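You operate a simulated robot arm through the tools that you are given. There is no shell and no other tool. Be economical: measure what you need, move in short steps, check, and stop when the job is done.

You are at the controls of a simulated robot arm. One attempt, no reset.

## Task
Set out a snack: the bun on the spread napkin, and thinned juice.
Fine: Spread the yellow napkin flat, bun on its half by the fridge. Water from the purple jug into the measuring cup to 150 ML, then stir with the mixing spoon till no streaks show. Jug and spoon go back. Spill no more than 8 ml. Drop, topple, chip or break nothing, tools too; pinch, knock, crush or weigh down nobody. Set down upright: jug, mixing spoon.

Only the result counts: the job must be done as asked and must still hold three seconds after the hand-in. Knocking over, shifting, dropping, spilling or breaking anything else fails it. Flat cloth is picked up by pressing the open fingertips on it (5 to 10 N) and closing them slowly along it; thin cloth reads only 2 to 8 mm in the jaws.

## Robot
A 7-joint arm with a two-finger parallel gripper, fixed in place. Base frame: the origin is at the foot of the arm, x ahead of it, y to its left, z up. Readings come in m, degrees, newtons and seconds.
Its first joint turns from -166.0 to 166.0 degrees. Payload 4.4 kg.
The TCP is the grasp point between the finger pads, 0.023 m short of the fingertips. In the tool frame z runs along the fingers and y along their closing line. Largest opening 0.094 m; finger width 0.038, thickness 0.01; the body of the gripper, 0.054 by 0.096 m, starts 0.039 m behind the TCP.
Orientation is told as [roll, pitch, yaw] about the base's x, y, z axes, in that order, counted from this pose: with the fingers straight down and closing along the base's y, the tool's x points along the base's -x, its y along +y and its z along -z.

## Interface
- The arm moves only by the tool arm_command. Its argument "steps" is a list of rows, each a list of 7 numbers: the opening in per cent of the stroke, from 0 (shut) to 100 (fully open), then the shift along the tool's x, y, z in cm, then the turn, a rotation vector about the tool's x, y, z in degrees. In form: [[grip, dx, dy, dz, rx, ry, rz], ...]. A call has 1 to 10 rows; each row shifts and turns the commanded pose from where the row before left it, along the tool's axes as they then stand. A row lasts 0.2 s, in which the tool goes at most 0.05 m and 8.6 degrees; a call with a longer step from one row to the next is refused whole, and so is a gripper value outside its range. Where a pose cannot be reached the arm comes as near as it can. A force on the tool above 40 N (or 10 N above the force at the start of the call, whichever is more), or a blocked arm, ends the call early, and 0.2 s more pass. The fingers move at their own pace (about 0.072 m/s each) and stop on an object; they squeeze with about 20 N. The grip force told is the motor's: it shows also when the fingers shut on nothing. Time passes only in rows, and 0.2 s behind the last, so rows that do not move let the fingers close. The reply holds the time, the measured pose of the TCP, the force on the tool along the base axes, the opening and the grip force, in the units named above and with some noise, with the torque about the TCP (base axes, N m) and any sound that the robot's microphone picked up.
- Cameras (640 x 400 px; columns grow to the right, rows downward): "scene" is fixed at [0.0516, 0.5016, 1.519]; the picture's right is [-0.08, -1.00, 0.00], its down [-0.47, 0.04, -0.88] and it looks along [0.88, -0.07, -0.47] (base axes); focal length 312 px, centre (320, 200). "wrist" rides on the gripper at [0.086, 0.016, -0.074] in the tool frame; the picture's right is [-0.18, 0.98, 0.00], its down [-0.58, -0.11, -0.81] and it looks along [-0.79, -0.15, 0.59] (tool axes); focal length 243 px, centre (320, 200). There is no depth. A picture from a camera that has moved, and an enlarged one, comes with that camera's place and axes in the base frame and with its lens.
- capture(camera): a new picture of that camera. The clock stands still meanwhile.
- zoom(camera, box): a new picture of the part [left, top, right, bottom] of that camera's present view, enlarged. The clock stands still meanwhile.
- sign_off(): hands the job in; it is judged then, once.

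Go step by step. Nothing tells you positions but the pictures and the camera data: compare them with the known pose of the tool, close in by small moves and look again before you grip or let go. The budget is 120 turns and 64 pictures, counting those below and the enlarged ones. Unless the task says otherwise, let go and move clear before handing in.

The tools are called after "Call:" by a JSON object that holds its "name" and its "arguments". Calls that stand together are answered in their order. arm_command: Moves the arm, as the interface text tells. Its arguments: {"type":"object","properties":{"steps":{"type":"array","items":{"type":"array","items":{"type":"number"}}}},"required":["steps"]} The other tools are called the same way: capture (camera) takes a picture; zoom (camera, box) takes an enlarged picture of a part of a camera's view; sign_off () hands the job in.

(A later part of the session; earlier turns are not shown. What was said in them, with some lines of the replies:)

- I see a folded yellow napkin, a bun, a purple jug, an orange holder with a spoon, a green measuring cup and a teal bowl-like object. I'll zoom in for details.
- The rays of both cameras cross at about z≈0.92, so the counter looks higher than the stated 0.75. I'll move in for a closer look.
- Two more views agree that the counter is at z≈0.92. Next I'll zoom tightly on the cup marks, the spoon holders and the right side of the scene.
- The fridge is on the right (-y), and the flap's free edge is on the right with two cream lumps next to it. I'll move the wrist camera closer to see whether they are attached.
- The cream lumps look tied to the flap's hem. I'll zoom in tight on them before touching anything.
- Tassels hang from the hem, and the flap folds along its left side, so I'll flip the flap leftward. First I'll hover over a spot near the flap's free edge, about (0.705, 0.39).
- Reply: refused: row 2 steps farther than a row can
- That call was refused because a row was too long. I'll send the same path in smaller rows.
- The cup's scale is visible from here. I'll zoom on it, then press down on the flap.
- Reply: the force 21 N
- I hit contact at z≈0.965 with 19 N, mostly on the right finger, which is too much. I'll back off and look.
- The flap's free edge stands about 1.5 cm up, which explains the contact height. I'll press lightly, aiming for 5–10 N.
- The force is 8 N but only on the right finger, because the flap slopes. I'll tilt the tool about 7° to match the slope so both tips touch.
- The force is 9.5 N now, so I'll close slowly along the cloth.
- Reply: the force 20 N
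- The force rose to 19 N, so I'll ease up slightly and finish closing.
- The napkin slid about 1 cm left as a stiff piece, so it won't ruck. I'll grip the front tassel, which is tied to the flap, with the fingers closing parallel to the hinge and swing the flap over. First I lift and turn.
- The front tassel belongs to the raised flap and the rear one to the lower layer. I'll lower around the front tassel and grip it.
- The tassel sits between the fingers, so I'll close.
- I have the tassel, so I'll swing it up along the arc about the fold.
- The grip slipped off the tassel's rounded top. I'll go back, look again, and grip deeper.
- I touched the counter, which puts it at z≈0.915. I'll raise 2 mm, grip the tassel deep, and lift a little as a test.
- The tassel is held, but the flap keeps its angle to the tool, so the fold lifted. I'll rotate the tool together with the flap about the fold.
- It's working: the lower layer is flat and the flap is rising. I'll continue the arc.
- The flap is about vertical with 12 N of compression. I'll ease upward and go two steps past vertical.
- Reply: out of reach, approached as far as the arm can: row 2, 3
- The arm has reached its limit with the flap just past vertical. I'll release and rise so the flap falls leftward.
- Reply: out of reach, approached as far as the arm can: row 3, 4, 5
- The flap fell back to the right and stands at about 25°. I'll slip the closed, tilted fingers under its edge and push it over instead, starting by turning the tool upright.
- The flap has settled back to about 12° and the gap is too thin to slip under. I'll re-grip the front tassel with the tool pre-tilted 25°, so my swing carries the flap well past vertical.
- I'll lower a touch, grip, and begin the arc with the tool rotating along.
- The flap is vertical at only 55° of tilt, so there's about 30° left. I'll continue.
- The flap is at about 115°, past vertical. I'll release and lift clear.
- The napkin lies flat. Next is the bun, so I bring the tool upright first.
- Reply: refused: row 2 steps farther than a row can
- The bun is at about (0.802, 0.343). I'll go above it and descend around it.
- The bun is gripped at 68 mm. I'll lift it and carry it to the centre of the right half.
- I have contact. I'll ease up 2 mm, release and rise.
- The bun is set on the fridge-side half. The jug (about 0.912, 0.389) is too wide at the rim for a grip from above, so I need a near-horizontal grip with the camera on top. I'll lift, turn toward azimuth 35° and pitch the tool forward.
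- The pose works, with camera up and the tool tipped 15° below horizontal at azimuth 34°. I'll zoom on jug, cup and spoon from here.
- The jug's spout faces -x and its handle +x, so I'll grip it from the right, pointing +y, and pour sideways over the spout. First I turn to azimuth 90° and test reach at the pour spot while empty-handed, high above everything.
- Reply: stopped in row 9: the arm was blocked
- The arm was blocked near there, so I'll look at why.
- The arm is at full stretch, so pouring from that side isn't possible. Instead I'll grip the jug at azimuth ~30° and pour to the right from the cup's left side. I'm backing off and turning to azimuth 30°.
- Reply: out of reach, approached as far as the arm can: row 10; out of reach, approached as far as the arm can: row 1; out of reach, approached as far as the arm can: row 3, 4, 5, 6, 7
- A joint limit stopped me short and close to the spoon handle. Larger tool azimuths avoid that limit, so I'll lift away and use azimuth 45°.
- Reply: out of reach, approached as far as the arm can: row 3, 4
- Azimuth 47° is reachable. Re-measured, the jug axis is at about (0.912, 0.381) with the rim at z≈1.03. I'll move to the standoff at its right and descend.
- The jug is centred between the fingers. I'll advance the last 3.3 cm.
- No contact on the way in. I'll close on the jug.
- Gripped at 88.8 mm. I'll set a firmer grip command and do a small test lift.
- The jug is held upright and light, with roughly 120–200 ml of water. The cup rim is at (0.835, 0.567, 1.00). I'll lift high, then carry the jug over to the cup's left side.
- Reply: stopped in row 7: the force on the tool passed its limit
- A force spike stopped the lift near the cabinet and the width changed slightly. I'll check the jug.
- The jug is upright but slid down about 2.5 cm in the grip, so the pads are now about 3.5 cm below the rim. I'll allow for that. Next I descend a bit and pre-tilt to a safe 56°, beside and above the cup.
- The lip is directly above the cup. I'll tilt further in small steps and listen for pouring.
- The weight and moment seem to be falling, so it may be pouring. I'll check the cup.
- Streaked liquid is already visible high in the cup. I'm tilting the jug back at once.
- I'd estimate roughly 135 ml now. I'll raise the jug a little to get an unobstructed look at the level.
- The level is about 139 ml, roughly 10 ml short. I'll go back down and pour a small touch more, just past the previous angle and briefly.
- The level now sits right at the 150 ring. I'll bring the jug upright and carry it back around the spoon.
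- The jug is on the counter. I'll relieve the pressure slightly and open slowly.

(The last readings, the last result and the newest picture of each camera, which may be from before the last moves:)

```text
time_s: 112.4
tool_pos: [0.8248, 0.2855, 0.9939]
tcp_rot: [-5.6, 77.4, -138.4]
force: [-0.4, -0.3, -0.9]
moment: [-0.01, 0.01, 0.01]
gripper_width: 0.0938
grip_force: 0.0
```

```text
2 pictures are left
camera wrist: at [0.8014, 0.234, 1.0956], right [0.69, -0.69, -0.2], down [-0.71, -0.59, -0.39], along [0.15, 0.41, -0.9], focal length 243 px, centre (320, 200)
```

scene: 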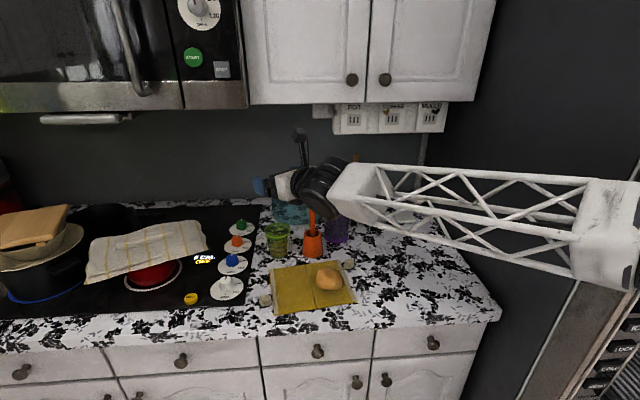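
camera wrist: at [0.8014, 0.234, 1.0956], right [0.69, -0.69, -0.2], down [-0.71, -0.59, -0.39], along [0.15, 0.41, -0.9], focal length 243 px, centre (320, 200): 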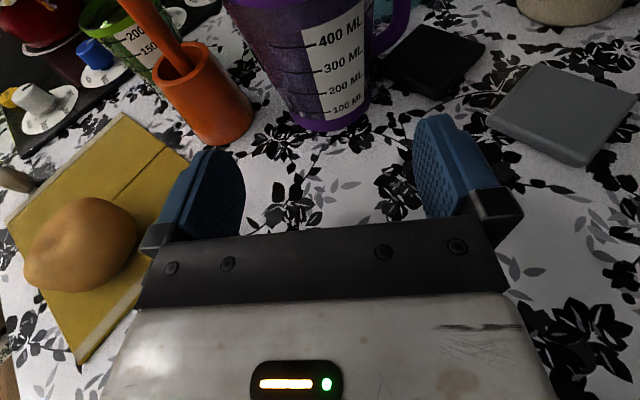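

The jug stands upright back in place. Only 2 pictures are left. From several earlier views, the orange spoon handle runs from (0.841, 0.462, 0.96) to (0.832, 0.461, 1.122). I'll approach it with the same near-horizontal tool.

Call:
{"name": "arm_command", "arguments": {"steps": [[100, 3.25, 0, -0.73, 0, 0, 0], [100, 3.25, 0, -0.73, 0, 0, 0], [80, 3.25, 0, -0.73, 0, 0, 0], [60, 0.33, -3.75, 1.47, 0, 0, 0], [60, 0.33, -3.75, 1.47, 0, 0, 0], [60, 0.33, -3.75, 1.47, 0, 0, 0], [60, 0.44, 0, 1.95, 0, 0, 0], [60, 0.44, 0, 1.95, 0, 0, 0], [60, 0, 0, 0, 0, 0, 0]]}}

Call:
{"name": "capture", "arguments": {"camera": "wrist"}}

```text
time_s: 114.4
tool_pos: [0.7996, 0.4226, 1.0987]
tcp_rot: [-5.7, 77.5, -138.2]
force: [-0.5, -0.4, -1.0]
moment: [0.05, 0.01, -0.02]
gripper_width: 0.0568
grip_force: 0.1
```

```text
1 pictures are left
camera wrist: at [0.7771, 0.3712, 1.1995], right [0.69, -0.69, -0.2], down [-0.71, -0.59, -0.39], along [0.15, 0.41, -0.9], focal length 243 px, centre (320, 200)
```

wrist: 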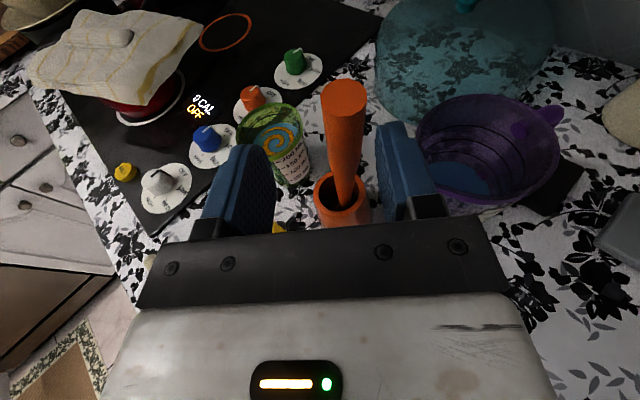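

The handle now leans about 9° toward -y; it was probably brushed while I poured. It's still seated in its holder. I'll roll 6° to match the lean, centre on it, advance and close.

Call:
{"name": "arm_command", "arguments": {"steps": [[60, 0, 1.25, 0, 1.35, 0, 6.05], [60, 0.29, 0, 1.27, 0, 0, 0], [60, 0.29, 0, 1.27, 0, 0, 0], [60, 0, 0, 0, 0, 0, 0], [40, 0, 0, 0, 0, 0, 0], [30, 0, 0, 0, 0, 0, 0], [24, 0, 0, 0, 0, 0, 0], [18, 0, 0, 0, 0, 0, 0], [12, 0, 0, 0, 0, 0, 0], [12, 0, 0, 0, 0, 0, 0]]}}

```text
time_s: 116.6
tool_pos: [0.827, 0.4345, 1.098]
tcp_rot: [-31.2, 75.6, -162.9]
force: [-0.1, 0.0, 1.2]
moment: [0.1, 0.04, 0.05]
gripper_width: 0.0205
grip_force: 20.0
```

The handle is gripped. I'll lift straight up out of the holder.

Call:
{"name": "arm_command", "arguments": {"steps": [[10, 1.2, -0.13, -0.27, 0, 0, 0], [10, 2.2, -0.23, -0.5, 0, 0, 0], [10, 2.4, -0.26, -0.54, 0, 0, 0], [10, 2.4, -0.26, -0.54, 0, 0, 0], [10, 2.4, -0.26, -0.54, 0, 0, 0], [10, 1.5, -0.16, -0.34, 0, 0, 0], [10, 0, 0, 0, 0, 0, 0]]}}

```text
time_s: 118.2
tool_pos: [0.8303, 0.4312, 1.2218]
tcp_rot: [-31.1, 75.5, -163.1]
force: [0.2, -0.5, 0.1]
moment: [-0.03, 0.03, 0.02]
gripper_width: 0.0202
grip_force: 20.0
```

Call:
{"name": "arm_command", "arguments": {"steps": [[10, 0, 0, 0, -1.35, 0, -6.05], [10, 0, 0, 0, 0, -6.7, 0], [10, 1.06, -2.97, 3.03, 0, 0, 0], [10, 1.06, -2.97, 3.03, 0, 0, 0], [10, 1.06, -2.97, 3.03, 0, 0, 0], [10, 0, 0, 0, 0, 0, 0], [10, 0, 0, 0, 0, 0, 0]]}}

Call:
{"name": "zoom", "arguments": {"camera": "scene", "box": [245, 140, 325, 265]}}

```text
time_s: 119.8
tool_pos: [0.8284, 0.5609, 1.2251]
tcp_rot: [-3.7, 70.8, -136.3]
force: [-0.6, 0.1, 0.5]
moment: [-0.02, -0.03, -0.01]
gripper_width: 0.0203
grip_force: 20.3
```

```text
3.20 times, centred on (285, 202) of scene
camera zoom: at [0.0516, 0.5016, 1.519], right [-0.08, -1.0, 0.0], down [-0.47, 0.04, -0.88], along [0.88, -0.07, -0.47], focal length 997 px, centre (432, 192)
```

zoom: 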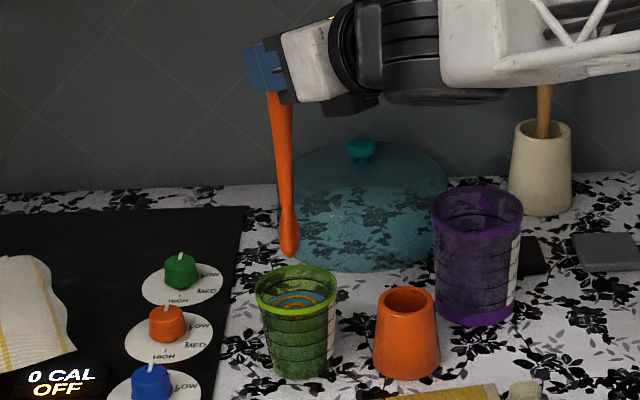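

The spoon hangs nearly vertical above the cup, and everything else is standing. I'll make a small x correction and lower it in, watching the force.

Call:
{"name": "arm_command", "arguments": {"steps": [[10, 0.22, 1.0, 0.63, 0, 0, 0], [10, -1.89, 0, 0.66, 0, 0, 0], [10, -1.89, 0, 0.66, 0, 0, 0], [10, -1.89, 0, 0.66, 0, 0, 0], [10, -1.89, 0, 0.66, 0, 0, 0], [10, -1.42, 0, 0.5, 0, 0, 0], [10, 0, 0, 0, 0, 0, 0]]}}

```text
time_s: 121.4
tool_pos: [0.8388, 0.5627, 1.1292]
tcp_rot: [-3.7, 70.7, -136.2]
force: [0.3, -0.4, -0.2]
moment: [0.0, 0.02, -0.01]
gripper_width: 0.0204
grip_force: 20.1
```

Call:
{"name": "arm_command", "arguments": {"steps": [[10, -0.8, 0, 0.28, 0, 0, 0], [10, 0.22, 0.73, 0.64, 0, 0, 0], [10, 0, 0, 0, 0, 0, 0]]}}

Call:
{"name": "arm_command", "arguments": {"steps": [[10, -0.45, -1.46, -1.28, 0, 0, 0], [10, 0, 0, 0, 0, 0, 0]]}}

Call:
{"name": "arm_command", "arguments": {"steps": [[10, 0.22, 0.73, 0.64, 0, 0, 0], [10, 0.24, -0.68, 0.69, 0, 0, 0], [10, 0, 0, 0, 0, 0, 0]]}}

Call:
{"name": "arm_command", "arguments": {"steps": [[10, -0.48, 1.36, -1.39, 0, 0, 0], [10, 0, 0, 0, 0, 0, 0]]}}

```text
time_s: 122.2
tool_pos: [0.8497, 0.5612, 1.1188]
tcp_rot: [-3.7, 70.8, -136.3]
force: [-1.0, -0.2, -0.6]
moment: [-0.02, 0.16, 0.01]
gripper_width: 0.0196
grip_force: 19.1
```

```text
time_s: 122.8
tool_pos: [0.8299, 0.5625, 1.1199]
tcp_rot: [-3.7, 70.7, -136.3]
force: [-0.7, -0.6, -0.5]
moment: [0.0, 0.02, 0.02]
gripper_width: 0.0193
grip_force: 20.1
```

```text
time_s: 123.6
tool_pos: [0.8399, 0.5712, 1.1211]
tcp_rot: [-3.7, 70.8, -136.3]
force: [-0.5, 0.1, -0.2]
moment: [0.0, 0.0, 0.01]
gripper_width: 0.0195
grip_force: 19.9
```

```text
time_s: 124.2
tool_pos: [0.8391, 0.5512, 1.1209]
tcp_rot: [-3.7, 70.8, -136.2]
force: [-0.1, 0.3, 0.1]
moment: [0.01, -0.03, -0.02]
gripper_width: 0.0197
grip_force: 20.2
```

The spoon touched the far side lightly at +1 cm, so I'll centre the stirring at (0.831, 0.561) with a 0.9 cm radius and circle steadily.

Call:
{"name": "arm_command", "arguments": {"steps": [[10, -0.16, -0.66, -0.44, 0, 0, 0], [10, 0.207, 0.288, 0.591, 0, 0, 0], [10, 0.214, -0.238, 0.61, 0, 0, 0], [10, 0.095, -0.626, 0.272, 0, 0, 0], [10, -0.079, -0.646, -0.225, 0, 0, 0], [10, -0.207, -0.288, -0.591, 0, 0, 0], [10, -0.214, 0.238, -0.61, 0, 0, 0], [10, -0.095, 0.626, -0.272, 0, 0, 0], [10, 0.079, 0.646, 0.225, 0, 0, 0]]}}

Call:
{"name": "arm_command", "arguments": {"steps": [[10, 0.207, 0.288, 0.591, 0, 0, 0], [10, 0.214, -0.238, 0.61, 0, 0, 0], [10, 0.095, -0.626, 0.272, 0, 0, 0], [10, -0.079, -0.646, -0.225, 0, 0, 0], [10, -0.207, -0.288, -0.591, 0, 0, 0], [10, -0.214, 0.238, -0.61, 0, 0, 0], [10, -0.095, 0.626, -0.272, 0, 0, 0], [10, 0.079, 0.646, 0.225, 0, 0, 0]]}}

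```text
time_s: 126.2
tool_pos: [0.8314, 0.5523, 1.1198]
tcp_rot: [-3.7, 70.9, -136.3]
force: [-0.2, -1.0, 0.2]
moment: [0.0, -0.01, -0.01]
gripper_width: 0.0195
grip_force: 19.6
```

```text
time_s: 128.0
tool_pos: [0.8314, 0.5531, 1.1209]
tcp_rot: [-3.6, 70.8, -136.2]
force: [0.2, -0.7, -0.8]
moment: [-0.02, 0.0, -0.02]
gripper_width: 0.0191
grip_force: 20.5
```

Call:
{"name": "arm_command", "arguments": {"steps": [[10, 0.42, 0.05, 1.2, 0, 0, 0], [10, 0.016, -1.27, 0.047, 0, 0, 0], [10, -0.42, -0.05, -1.2, 0, 0, 0], [10, -0.016, 1.27, -0.047, 0, 0, 0], [10, 0.42, 0.05, 1.2, 0, 0, 0], [10, 0.016, -1.27, 0.047, 0, 0, 0], [10, -0.42, -0.05, -1.2, 0, 0, 0], [10, -0.016, 1.27, -0.047, 0, 0, 0]]}}

Call:
{"name": "arm_command", "arguments": {"steps": [[10, 0.42, 0.05, 1.2, 0, 0, 0], [10, 0.016, -1.27, 0.047, 0, 0, 0], [10, -0.42, -0.05, -1.2, 0, 0, 0], [10, -0.016, 1.27, -0.047, 0, 0, 0], [10, 0.42, 0.05, 1.2, 0, 0, 0], [10, 0.016, -1.27, 0.047, 0, 0, 0], [10, -0.42, -0.05, -1.2, 0, 0, 0], [10, -0.016, 1.27, -0.047, 0, 0, 0]]}}

Call:
{"name": "arm_command", "arguments": {"steps": [[10, 0.207, 0.288, 0.591, 0, 0, 0], [10, 0.214, -0.238, 0.61, 0, 0, 0], [10, 0.095, -0.626, 0.272, 0, 0, 0], [10, -0.079, -0.646, -0.225, 0, 0, 0], [10, -0.207, -0.288, -0.591, 0, 0, 0], [10, -0.214, 0.238, -0.61, 0, 0, 0], [10, -0.095, 0.626, -0.272, 0, 0, 0], [10, 0.079, 0.646, 0.225, 0, 0, 0]]}}

Call:
{"name": "arm_command", "arguments": {"steps": [[10, 0.207, 0.288, 0.591, 0, 0, 0], [10, 0.214, -0.238, 0.61, 0, 0, 0], [10, 0.095, -0.626, 0.272, 0, 0, 0], [10, -0.079, -0.646, -0.225, 0, 0, 0], [10, -0.207, -0.288, -0.591, 0, 0, 0], [10, -0.214, 0.238, -0.61, 0, 0, 0], [10, -0.095, 0.626, -0.272, 0, 0, 0], [10, 0.079, 0.646, 0.225, 0, 0, 0]]}}

```text
time_s: 129.8
tool_pos: [0.8316, 0.5536, 1.1214]
tcp_rot: [-3.8, 70.8, -136.3]
force: [-0.2, -0.1, -0.7]
moment: [0.0, 0.01, 0.03]
gripper_width: 0.0193
grip_force: 20.0
```

```text
time_s: 131.6
tool_pos: [0.8312, 0.5531, 1.1202]
tcp_rot: [-3.7, 70.8, -136.1]
force: [0.2, -0.7, -0.1]
moment: [0.0, 0.02, 0.05]
gripper_width: 0.0194
grip_force: 20.4
```

```text
time_s: 133.4
tool_pos: [0.8313, 0.5529, 1.1209]
tcp_rot: [-3.7, 70.8, -136.2]
force: [-0.1, -0.1, -0.2]
moment: [-0.01, 0.01, 0.0]
gripper_width: 0.0194
grip_force: 19.8
```

```text
time_s: 135.2
tool_pos: [0.8322, 0.5536, 1.1198]
tcp_rot: [-3.7, 70.8, -136.2]
force: [0.0, 0.4, 0.1]
moment: [0.0, 0.0, 0.05]
gripper_width: 0.0196
grip_force: 19.8
```

No pictures remain, so I'll stir generously to be sure.

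Call:
{"name": "arm_command", "arguments": {"steps": [[10, 0.42, 0.05, 1.2, 0, 0, 0], [10, 0.016, -1.27, 0.047, 0, 0, 0], [10, -0.42, -0.05, -1.2, 0, 0, 0], [10, -0.016, 1.27, -0.047, 0, 0, 0], [10, 0.42, 0.05, 1.2, 0, 0, 0], [10, 0.016, -1.27, 0.047, 0, 0, 0], [10, -0.42, -0.05, -1.2, 0, 0, 0], [10, -0.016, 1.27, -0.047, 0, 0, 0]]}}

Call:
{"name": "arm_command", "arguments": {"steps": [[10, 0.42, 0.05, 1.2, 0, 0, 0], [10, 0.016, -1.27, 0.047, 0, 0, 0], [10, -0.42, -0.05, -1.2, 0, 0, 0], [10, -0.016, 1.27, -0.047, 0, 0, 0], [10, 0.42, 0.05, 1.2, 0, 0, 0], [10, 0.016, -1.27, 0.047, 0, 0, 0], [10, -0.42, -0.05, -1.2, 0, 0, 0], [10, -0.016, 1.27, -0.047, 0, 0, 0]]}}

Call:
{"name": "arm_command", "arguments": {"steps": [[10, 0.207, 0.288, 0.591, 0, 0, 0], [10, 0.214, -0.238, 0.61, 0, 0, 0], [10, 0.095, -0.626, 0.272, 0, 0, 0], [10, -0.079, -0.646, -0.225, 0, 0, 0], [10, -0.207, -0.288, -0.591, 0, 0, 0], [10, -0.214, 0.238, -0.61, 0, 0, 0], [10, -0.095, 0.626, -0.272, 0, 0, 0], [10, 0.079, 0.646, 0.225, 0, 0, 0]]}}

Call:
{"name": "arm_command", "arguments": {"steps": [[10, 0.42, 0.05, 1.2, 0, 0, 0], [10, 0.016, -1.27, 0.047, 0, 0, 0], [10, -0.42, -0.05, -1.2, 0, 0, 0], [10, -0.016, 1.27, -0.047, 0, 0, 0], [10, 0.42, 0.05, 1.2, 0, 0, 0], [10, 0.016, -1.27, 0.047, 0, 0, 0], [10, -0.42, -0.05, -1.2, 0, 0, 0], [10, -0.016, 1.27, -0.047, 0, 0, 0]]}}

Call:
{"name": "arm_command", "arguments": {"steps": [[10, 0.207, 0.288, 0.591, 0, 0, 0], [10, 0.214, -0.238, 0.61, 0, 0, 0], [10, 0.095, -0.626, 0.272, 0, 0, 0], [10, -0.079, -0.646, -0.225, 0, 0, 0], [10, -0.207, -0.288, -0.591, 0, 0, 0], [10, -0.214, 0.238, -0.61, 0, 0, 0], [10, -0.095, 0.626, -0.272, 0, 0, 0], [10, 0.079, 0.646, 0.225, 0, 0, 0]]}}

Call:
{"name": "arm_command", "arguments": {"steps": [[10, 0.42, 0.05, 1.2, 0, 0, 0], [10, 0.016, -1.27, 0.047, 0, 0, 0], [10, -0.42, -0.05, -1.2, 0, 0, 0], [10, -0.016, 1.27, -0.047, 0, 0, 0], [10, 0.42, 0.05, 1.2, 0, 0, 0], [10, 0.016, -1.27, 0.047, 0, 0, 0], [10, -0.42, -0.05, -1.2, 0, 0, 0], [10, -0.016, 1.27, -0.047, 0, 0, 0]]}}

```text
time_s: 137.0
tool_pos: [0.83, 0.5527, 1.1204]
tcp_rot: [-3.8, 70.9, -136.3]
force: [-0.5, -0.1, -0.6]
moment: [0.0, 0.0, 0.03]
gripper_width: 0.0196
grip_force: 19.8
```

```text
time_s: 138.8
tool_pos: [0.8297, 0.5527, 1.1202]
tcp_rot: [-3.8, 70.8, -136.3]
force: [0.1, -0.2, 0.0]
moment: [-0.01, -0.02, -0.02]
gripper_width: 0.019
grip_force: 19.9
```

```text
time_s: 140.6
tool_pos: [0.8321, 0.5533, 1.1191]
tcp_rot: [-3.7, 70.9, -136.3]
force: [1.2, 0.7, -0.2]
moment: [0.02, 0.0, 0.01]
gripper_width: 0.0194
grip_force: 19.7
```

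```text
time_s: 142.4
tool_pos: [0.8316, 0.5527, 1.1213]
tcp_rot: [-3.7, 70.8, -136.3]
force: [-0.1, -0.6, -0.2]
moment: [-0.02, -0.01, 0.04]
gripper_width: 0.0193
grip_force: 20.0
```

```text
time_s: 144.2
tool_pos: [0.8299, 0.5539, 1.1214]
tcp_rot: [-3.8, 70.8, -136.3]
force: [0.1, 0.4, -0.5]
moment: [-0.01, -0.01, 0.01]
gripper_width: 0.0197
grip_force: 20.3
```

```text
time_s: 146.0
tool_pos: [0.8325, 0.5531, 1.12]
tcp_rot: [-3.8, 70.8, -136.2]
force: [0.4, 0.5, 0.5]
moment: [-0.01, 0.02, 0.02]
gripper_width: 0.0195
grip_force: 19.8
```

The stirring is done. I'll raise the spoon out, let it drip over the cup, then bring it over the holder.

Call:
{"name": "arm_command", "arguments": {"steps": [[10, 0.19, -0.54, 0.55, 0, 0, 0], [10, 1.42, 0, -0.5, 0, 0, 0], [10, 1.89, 0, -0.66, 0, 0, 0], [10, 1.89, 0, -0.66, 0, 0, 0], [10, 1.89, 0, -0.66, 0, 0, 0], [10, 1.89, 0, -0.66, 0, 0, 0], [10, 0.9, 0, -0.31, 0, 0, 0], [10, 0, 0, 0, 0, 0, 0], [10, 0, 0, 0, 0, 0, 0], [10, 0, 0, 0, 0, 0, 0]]}}

Call:
{"name": "arm_command", "arguments": {"steps": [[10, 0, 0, 0, 0, 0, 0], [10, 0, 0, 0, 0, 0, 0], [10, 0, 0, 0, 0, 0, 0], [10, 0, 0, 0, 0, 0, 0], [10, 0, 0, 0, 0, 0, 0], [10, 0, 0, 0, 0, 0, 0], [10, 0, 0, 0, 0, 0, 0], [10, 0, 0, 0, 0, 0, 0]]}}

```text
time_s: 148.2
tool_pos: [0.8323, 0.5592, 1.2254]
tcp_rot: [-3.7, 70.8, -136.3]
force: [0.1, -0.9, 0.6]
moment: [0.0, -0.02, -0.03]
gripper_width: 0.0195
grip_force: 19.6
```

```text
time_s: 150.0
tool_pos: [0.8333, 0.5599, 1.2264]
tcp_rot: [-3.7, 70.8, -136.4]
force: [0.4, 0.4, -1.0]
moment: [0.0, 0.01, 0.01]
gripper_width: 0.0197
grip_force: 20.3
```

Call:
{"name": "arm_command", "arguments": {"steps": [[10, -0.83, 2.45, -2.36, 0, 0, 0], [10, -0.83, 2.45, -2.36, 0, 0, 0], [10, -0.83, 2.45, -2.36, 0, 0, 0], [10, 0, 0, 0, 0, 0, 0], [10, -2.36, 0, 0.825, 0, 0, 0], [10, -1.9, 0, 0.66, 0, 0, 0], [10, -0.94, 0, 0.33, 0, 0, 0], [10, 0, 0, 0, 0, 0, 0]]}}

```text
time_s: 151.8
tool_pos: [0.8335, 0.4547, 1.17]
tcp_rot: [-3.7, 71.0, -136.2]
force: [-0.7, 0.3, 4.8]
moment: [0.0, -0.05, 0.01]
gripper_width: 0.0194
grip_force: 20.0
```

The tip touched the holder's rim. I'll raise, shift about 1 cm toward -x and retry gently.

Call:
{"name": "arm_command", "arguments": {"steps": [[10, 0.94, 0, -0.33, 0, 0, 0], [10, -0.22, -0.73, -0.64, 0, 0, 0], [10, 0, 0, 0, 0, 0, 0], [10, -0.47, 0, 0.165, 0, 0, 0], [10, -0.47, 0, 0.165, 0, 0, 0], [10, 0, 0, 0, 0, 0, 0]]}}

```text
time_s: 153.2
tool_pos: [0.8242, 0.4562, 1.1693]
tcp_rot: [-3.8, 70.8, -136.4]
force: [-0.4, -0.3, -0.5]
moment: [-0.04, -0.03, 0.0]
gripper_width: 0.0194
grip_force: 19.8
```

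No contact now. I'll keep lowering carefully.

Call:
{"name": "arm_command", "arguments": {"steps": [[10, -0.47, 0, 0.165, 0, 0, 0], [10, -0.47, 0, 0.165, 0, 0, 0], [10, 0, 0, 0, 0, 0, 0]]}}

Call:
{"name": "arm_command", "arguments": {"steps": [[10, -0.47, 0, 0.165, 0, 0, 0], [10, -0.47, 0, 0.165, 0, 0, 0], [10, 0, 0, 0, 0, 0, 0]]}}

```text
time_s: 154.0
tool_pos: [0.8259, 0.4554, 1.1582]
tcp_rot: [-3.6, 70.7, -136.4]
force: [0.8, 0.9, 13.3]
moment: [0.17, -0.01, -0.03]
gripper_width: 0.0195
grip_force: 19.8
```

```text
time_s: 154.8
tool_pos: [0.8255, 0.4546, 1.1494]
tcp_rot: [-3.6, 70.7, -136.3]
force: [1.8, 1.6, 12.4]
moment: [0.13, 0.09, -0.03]
gripper_width: 0.0193
grip_force: 20.4
```

The sideways forces say the tip needs to go slightly +x and +y from here. I'll raise, shift to about (0.830, 0.459) and try again.

Call:
{"name": "arm_command", "arguments": {"steps": [[10, 1.42, 0, -0.5, 0, 0, 0], [10, 1.42, 0, -0.5, 0, 0, 0], [10, 0.21, 0.02, 0.6, 0, 0, 0], [10, 0, 0, 0, 0, 0, 0], [10, -0.94, 0, 0.33, 0, 0, 0], [10, 0, 0, 0, 0, 0, 0]]}}

Call:
{"name": "arm_command", "arguments": {"steps": [[10, -0.47, 0, 0.165, 0, 0, 0], [10, 0, 0, 0, 0, 0, 0]]}}

Call:
{"name": "arm_command", "arguments": {"steps": [[10, -0.47, 0, 0.165, 0, 0, 0], [10, 0, 0, 0, 0, 0, 0]]}}

```text
time_s: 156.2
tool_pos: [0.8294, 0.4599, 1.1669]
tcp_rot: [-3.9, 70.9, -136.3]
force: [0.4, -0.1, -0.2]
moment: [-0.03, -0.02, 0.0]
gripper_width: 0.0192
grip_force: 19.9
```

```text
time_s: 156.8
tool_pos: [0.8283, 0.4592, 1.1629]
tcp_rot: [-3.7, 70.8, -136.2]
force: [0.8, -0.5, -0.4]
moment: [-0.01, -0.04, 0.01]
gripper_width: 0.0195
grip_force: 20.7
```

```text
time_s: 157.4
tool_pos: [0.8286, 0.4609, 1.1588]
tcp_rot: [-3.8, 70.8, -136.3]
force: [0.5, 0.7, -0.3]
moment: [0.0, 0.03, 0.01]
gripper_width: 0.0196
grip_force: 19.9
```

Call:
{"name": "arm_command", "arguments": {"steps": [[10, -0.47, 0, 0.165, 0, 0, 0], [10, 0, 0, 0, 0, 0, 0]]}}

Call:
{"name": "arm_command", "arguments": {"steps": [[10, -0.47, 0, 0.165, 0, 0, 0], [10, 0, 0, 0, 0, 0, 0]]}}

```text
time_s: 158.0
tool_pos: [0.8299, 0.4606, 1.1534]
tcp_rot: [-3.7, 70.7, -136.2]
force: [0.2, 0.3, 0.3]
moment: [0.02, 0.0, -0.04]
gripper_width: 0.0196
grip_force: 19.8
```

```text
time_s: 158.6
tool_pos: [0.83, 0.4606, 1.1492]
tcp_rot: [-3.7, 70.8, -136.2]
force: [0.7, 0.5, 0.2]
moment: [-0.06, 0.04, -0.02]
gripper_width: 0.0195
grip_force: 20.2
```

Call:
{"name": "arm_command", "arguments": {"steps": [[10, -0.47, 0, 0.165, 0, 0, 0], [10, 0, 0, 0, 0, 0, 0]]}}

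Call:
{"name": "arm_command", "arguments": {"steps": [[10, -0.47, 0, 0.165, 0, 0, 0], [10, 0, 0, 0, 0, 0, 0]]}}

```text
time_s: 159.2
tool_pos: [0.829, 0.4612, 1.145]
tcp_rot: [-3.8, 70.8, -136.2]
force: [0.1, -0.3, -1.2]
moment: [-0.01, 0.02, -0.03]
gripper_width: 0.0196
grip_force: 20.0
```

```text
time_s: 159.8
tool_pos: [0.8286, 0.4605, 1.138]
tcp_rot: [-3.7, 70.7, -136.2]
force: [-0.7, 0.1, -1.1]
moment: [-0.02, -0.03, 0.01]
gripper_width: 0.0192
grip_force: 20.1
```

It is sliding into the holder. I'll continue down.

Call:
{"name": "arm_command", "arguments": {"steps": [[10, -0.47, 0, 0.165, 0, 0, 0], [10, -0.47, 0, 0.165, 0, 0, 0], [10, 0, 0, 0, 0, 0, 0]]}}

Call:
{"name": "arm_command", "arguments": {"steps": [[10, -0.47, 0, 0.165, 0, 0, 0], [10, 0, 0, 0, 0, 0, 0]]}}

Call:
{"name": "arm_command", "arguments": {"steps": [[10, -0.47, 0, 0.165, 0, 0, 0], [10, 0, 0, 0, 0, 0, 0]]}}

```text
time_s: 160.6
tool_pos: [0.8298, 0.4606, 1.1285]
tcp_rot: [-3.8, 70.8, -136.3]
force: [0.2, -0.5, -1.1]
moment: [0.0, -0.02, -0.01]
gripper_width: 0.0198
grip_force: 20.3
```

```text
time_s: 161.2
tool_pos: [0.83, 0.4614, 1.124]
tcp_rot: [-3.7, 70.8, -136.1]
force: [0.4, 0.8, -0.9]
moment: [0.03, 0.03, -0.01]
gripper_width: 0.0194
grip_force: 20.3
```

```text
time_s: 161.8
tool_pos: [0.8298, 0.4609, 1.1188]
tcp_rot: [-3.7, 70.8, -136.3]
force: [-0.8, -0.8, -1.3]
moment: [-0.02, 0.0, -0.02]
gripper_width: 0.0195
grip_force: 20.0
```

Call:
{"name": "arm_command", "arguments": {"steps": [[10, -0.47, 0, 0.165, 0, 0, 0], [10, 0, 0, 0, 0, 0, 0]]}}

Call:
{"name": "arm_command", "arguments": {"steps": [[10, -0.47, 0, 0.165, 0, 0, 0], [10, 0, 0, 0, 0, 0, 0]]}}

Call:
{"name": "arm_command", "arguments": {"steps": [[10, -0.38, 0, 0.13, 0, 0, 0], [10, 0, 0, 0, 0, 0, 0]]}}

```text
time_s: 162.4
tool_pos: [0.8299, 0.4605, 1.1135]
tcp_rot: [-3.8, 70.9, -136.3]
force: [-0.1, 0.2, -1.5]
moment: [0.01, 0.04, 0.03]
gripper_width: 0.0191
grip_force: 19.8
```

```text
time_s: 163.0
tool_pos: [0.8297, 0.4601, 1.1078]
tcp_rot: [-3.7, 70.8, -136.2]
force: [0.3, 0.4, -1.3]
moment: [0.02, 0.0, 0.0]
gripper_width: 0.0197
grip_force: 20.2
```

```text
time_s: 163.6
tool_pos: [0.8295, 0.4613, 1.1053]
tcp_rot: [-3.6, 70.8, -136.2]
force: [0.0, -1.3, -0.7]
moment: [0.0, -0.01, -0.02]
gripper_width: 0.0195
grip_force: 19.7
```

Call:
{"name": "arm_command", "arguments": {"steps": [[10, -0.38, 0, 0.13, 0, 0, 0], [10, 0, 0, 0, 0, 0, 0]]}}

Call:
{"name": "arm_command", "arguments": {"steps": [[10, -0.28, 0, 0.1, 0, 0, 0], [10, 0, 0, 0, 0, 0, 0]]}}

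Call:
{"name": "arm_command", "arguments": {"steps": [[10, -0.28, 0, 0.1, 0, 0, 0], [10, 0, 0, 0, 0, 0, 0]]}}

```text
time_s: 164.2
tool_pos: [0.8296, 0.4605, 1.1012]
tcp_rot: [-3.8, 70.8, -136.3]
force: [1.2, -0.5, 0.3]
moment: [-0.02, 0.01, 0.03]
gripper_width: 0.0195
grip_force: 20.3
```

```text
time_s: 164.8
tool_pos: [0.8296, 0.462, 1.0971]
tcp_rot: [-3.9, 70.8, -136.3]
force: [0.2, 0.1, -1.2]
moment: [0.03, -0.03, -0.02]
gripper_width: 0.0194
grip_force: 19.7
```

```text
time_s: 165.4
tool_pos: [0.8292, 0.4616, 1.0939]
tcp_rot: [-3.7, 70.8, -136.3]
force: [0.1, 0.1, -0.4]
moment: [-0.03, -0.03, 0.01]
gripper_width: 0.0196
grip_force: 19.9
```

Call:
{"name": "arm_command", "arguments": {"steps": [[10, -0.28, 0, 0.1, 0, 0, 0], [10, 0, 0, 0, 0, 0, 0]]}}

Call:
{"name": "arm_command", "arguments": {"steps": [[10, -0.28, 0, 0.1, 0, 0, 0], [10, 0, 0, 0, 0, 0, 0]]}}

Call:
{"name": "arm_command", "arguments": {"steps": [[10, -0.28, 0, 0.1, 0, 0, 0], [10, 0, 0, 0, 0, 0, 0]]}}

```text
time_s: 166.0
tool_pos: [0.829, 0.462, 1.0917]
tcp_rot: [-3.7, 70.8, -136.3]
force: [-0.2, 0.1, 0.5]
moment: [-0.02, 0.02, -0.02]
gripper_width: 0.0192
grip_force: 19.8
```

```text
time_s: 166.6
tool_pos: [0.829, 0.4611, 1.0895]
tcp_rot: [-3.7, 70.7, -136.2]
force: [-0.2, 0.2, -0.3]
moment: [0.0, 0.0, 0.02]
gripper_width: 0.0196
grip_force: 19.3
```

```text
time_s: 167.2
tool_pos: [0.8282, 0.4613, 1.0865]
tcp_rot: [-3.7, 70.8, -136.3]
force: [0.2, 0.1, -0.8]
moment: [0.0, 0.03, 0.01]
gripper_width: 0.0194
grip_force: 19.8
```

Call:
{"name": "arm_command", "arguments": {"steps": [[10, -0.38, 0, 0.13, 0, 0, 0], [10, 0, 0, 0, 0, 0, 0]]}}

Call:
{"name": "arm_command", "arguments": {"steps": [[10, -0.38, 0, 0.13, 0, 0, 0], [10, 0, 0, 0, 0, 0, 0]]}}

Call:
{"name": "arm_command", "arguments": {"steps": [[10, -0.28, 0, 0.1, 0, 0, 0], [10, 0, 0, 0, 0, 0, 0]]}}

```text
time_s: 167.8
tool_pos: [0.8296, 0.4619, 1.0841]
tcp_rot: [-3.6, 70.8, -136.1]
force: [-0.8, 0.6, 14.2]
moment: [0.13, -0.14, -0.01]
gripper_width: 0.0201
grip_force: 20.1
```

```text
time_s: 168.4
tool_pos: [0.8298, 0.4604, 1.0789]
tcp_rot: [-3.7, 70.8, -136.3]
force: [-0.5, 1.4, 13.9]
moment: [0.19, -0.2, -0.02]
gripper_width: 0.0195
grip_force: 20.3
```

```text
time_s: 169.0
tool_pos: [0.8299, 0.4614, 1.0753]
tcp_rot: [-3.8, 70.8, -136.1]
force: [-1.3, -0.4, 12.7]
moment: [0.12, -0.17, 0.03]
gripper_width: 0.0196
grip_force: 20.2
```

The spoon is on the holder's floor. I'll ease up, open and back straight out.

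Call:
{"name": "arm_command", "arguments": {"steps": [[10, 0.3, 0, -0.1, 0, 0, 0], [30, 0, 0, 0, 0, 0, 0], [50, 0, 0, 0, 0, 0, 0], [70, 0, 0, 0, 0, 0, 0], [80, 0, 0, 0, 0, 0, 0], [80, 0, 0, 0, 0, 0, 0]]}}

Call:
{"name": "arm_command", "arguments": {"steps": [[80, -0.5, 0, -1.42, 0, 0, 0], [80, -0.83, 0, -2.36, 0, 0, 0], [80, -0.83, 0, -2.36, 0, 0, 0], [80, -0.83, 0, -2.36, 0, 0, 0], [80, -0.83, 0, -2.36, 0, 0, 0], [80, 0, 0, 0, 0, 0, 0]]}}

Call:
{"name": "arm_command", "arguments": {"steps": [[80, 3, 0, -2.5, 0, 0, 0], [80, 3, 0, -2.5, 0, 0, 0], [80, 3, 0, -2.5, 0, 0, 0], [80, 0, 0, 0, 0, 0, 0], [80, 0, 0, 0, 0, 0, 0]]}}

```text
time_s: 170.4
tool_pos: [0.8289, 0.4613, 1.0778]
tcp_rot: [-3.7, 70.7, -136.4]
force: [-0.1, 0.2, -0.3]
moment: [0.0, 0.02, 0.0]
gripper_width: 0.0751
grip_force: 0.0
```

```text
time_s: 171.8
tool_pos: [0.7513, 0.3761, 1.0766]
tcp_rot: [-3.7, 70.8, -136.2]
force: [-0.1, 0.7, 0.1]
moment: [0.03, -0.01, 0.01]
gripper_width: 0.0754
grip_force: 0.1
```

```text
time_s: 173.0
tool_pos: [0.7228, 0.3482, 1.1863]
tcp_rot: [-3.9, 70.9, -136.4]
force: [0.1, -0.4, -0.7]
moment: [0.0, 0.03, 0.02]
gripper_width: 0.0754
grip_force: 0.1
```

The hand is clear of everything and no contact was felt on the way out. I'm handing in.

Call:
{"name": "sign_off", "arguments": {}}

```text
The job is handed in.
```

I handed the job in. I had no pictures left after the stirring, so the mixed juice, the spoon in its holder and the final scene are unchecked by camera.

- **Napkin and bun:** the yellow napkin lies flat with the bun on its fridge-side half. I saw both in pictures.
- **Water:** the last picture of the cup showed the level at the 150 ring. I saw no spill.
- **Stirring:** I made about 18 turns with the orange spoon, taking it to be the mixing spoon.
- **Jug:** it is back in its place and stood upright in the picture taken just after I let go. It slid down about 3 cm in the grip on the way up, probably because its rim touched the white box under the cabinet.
- **Spoon:** it is back in the orange holder, going by the force readings. On the way in it touched the holder (5 N, then about 13 N). It had also been found leaning, probably brushed by the wrist camera while I poured.
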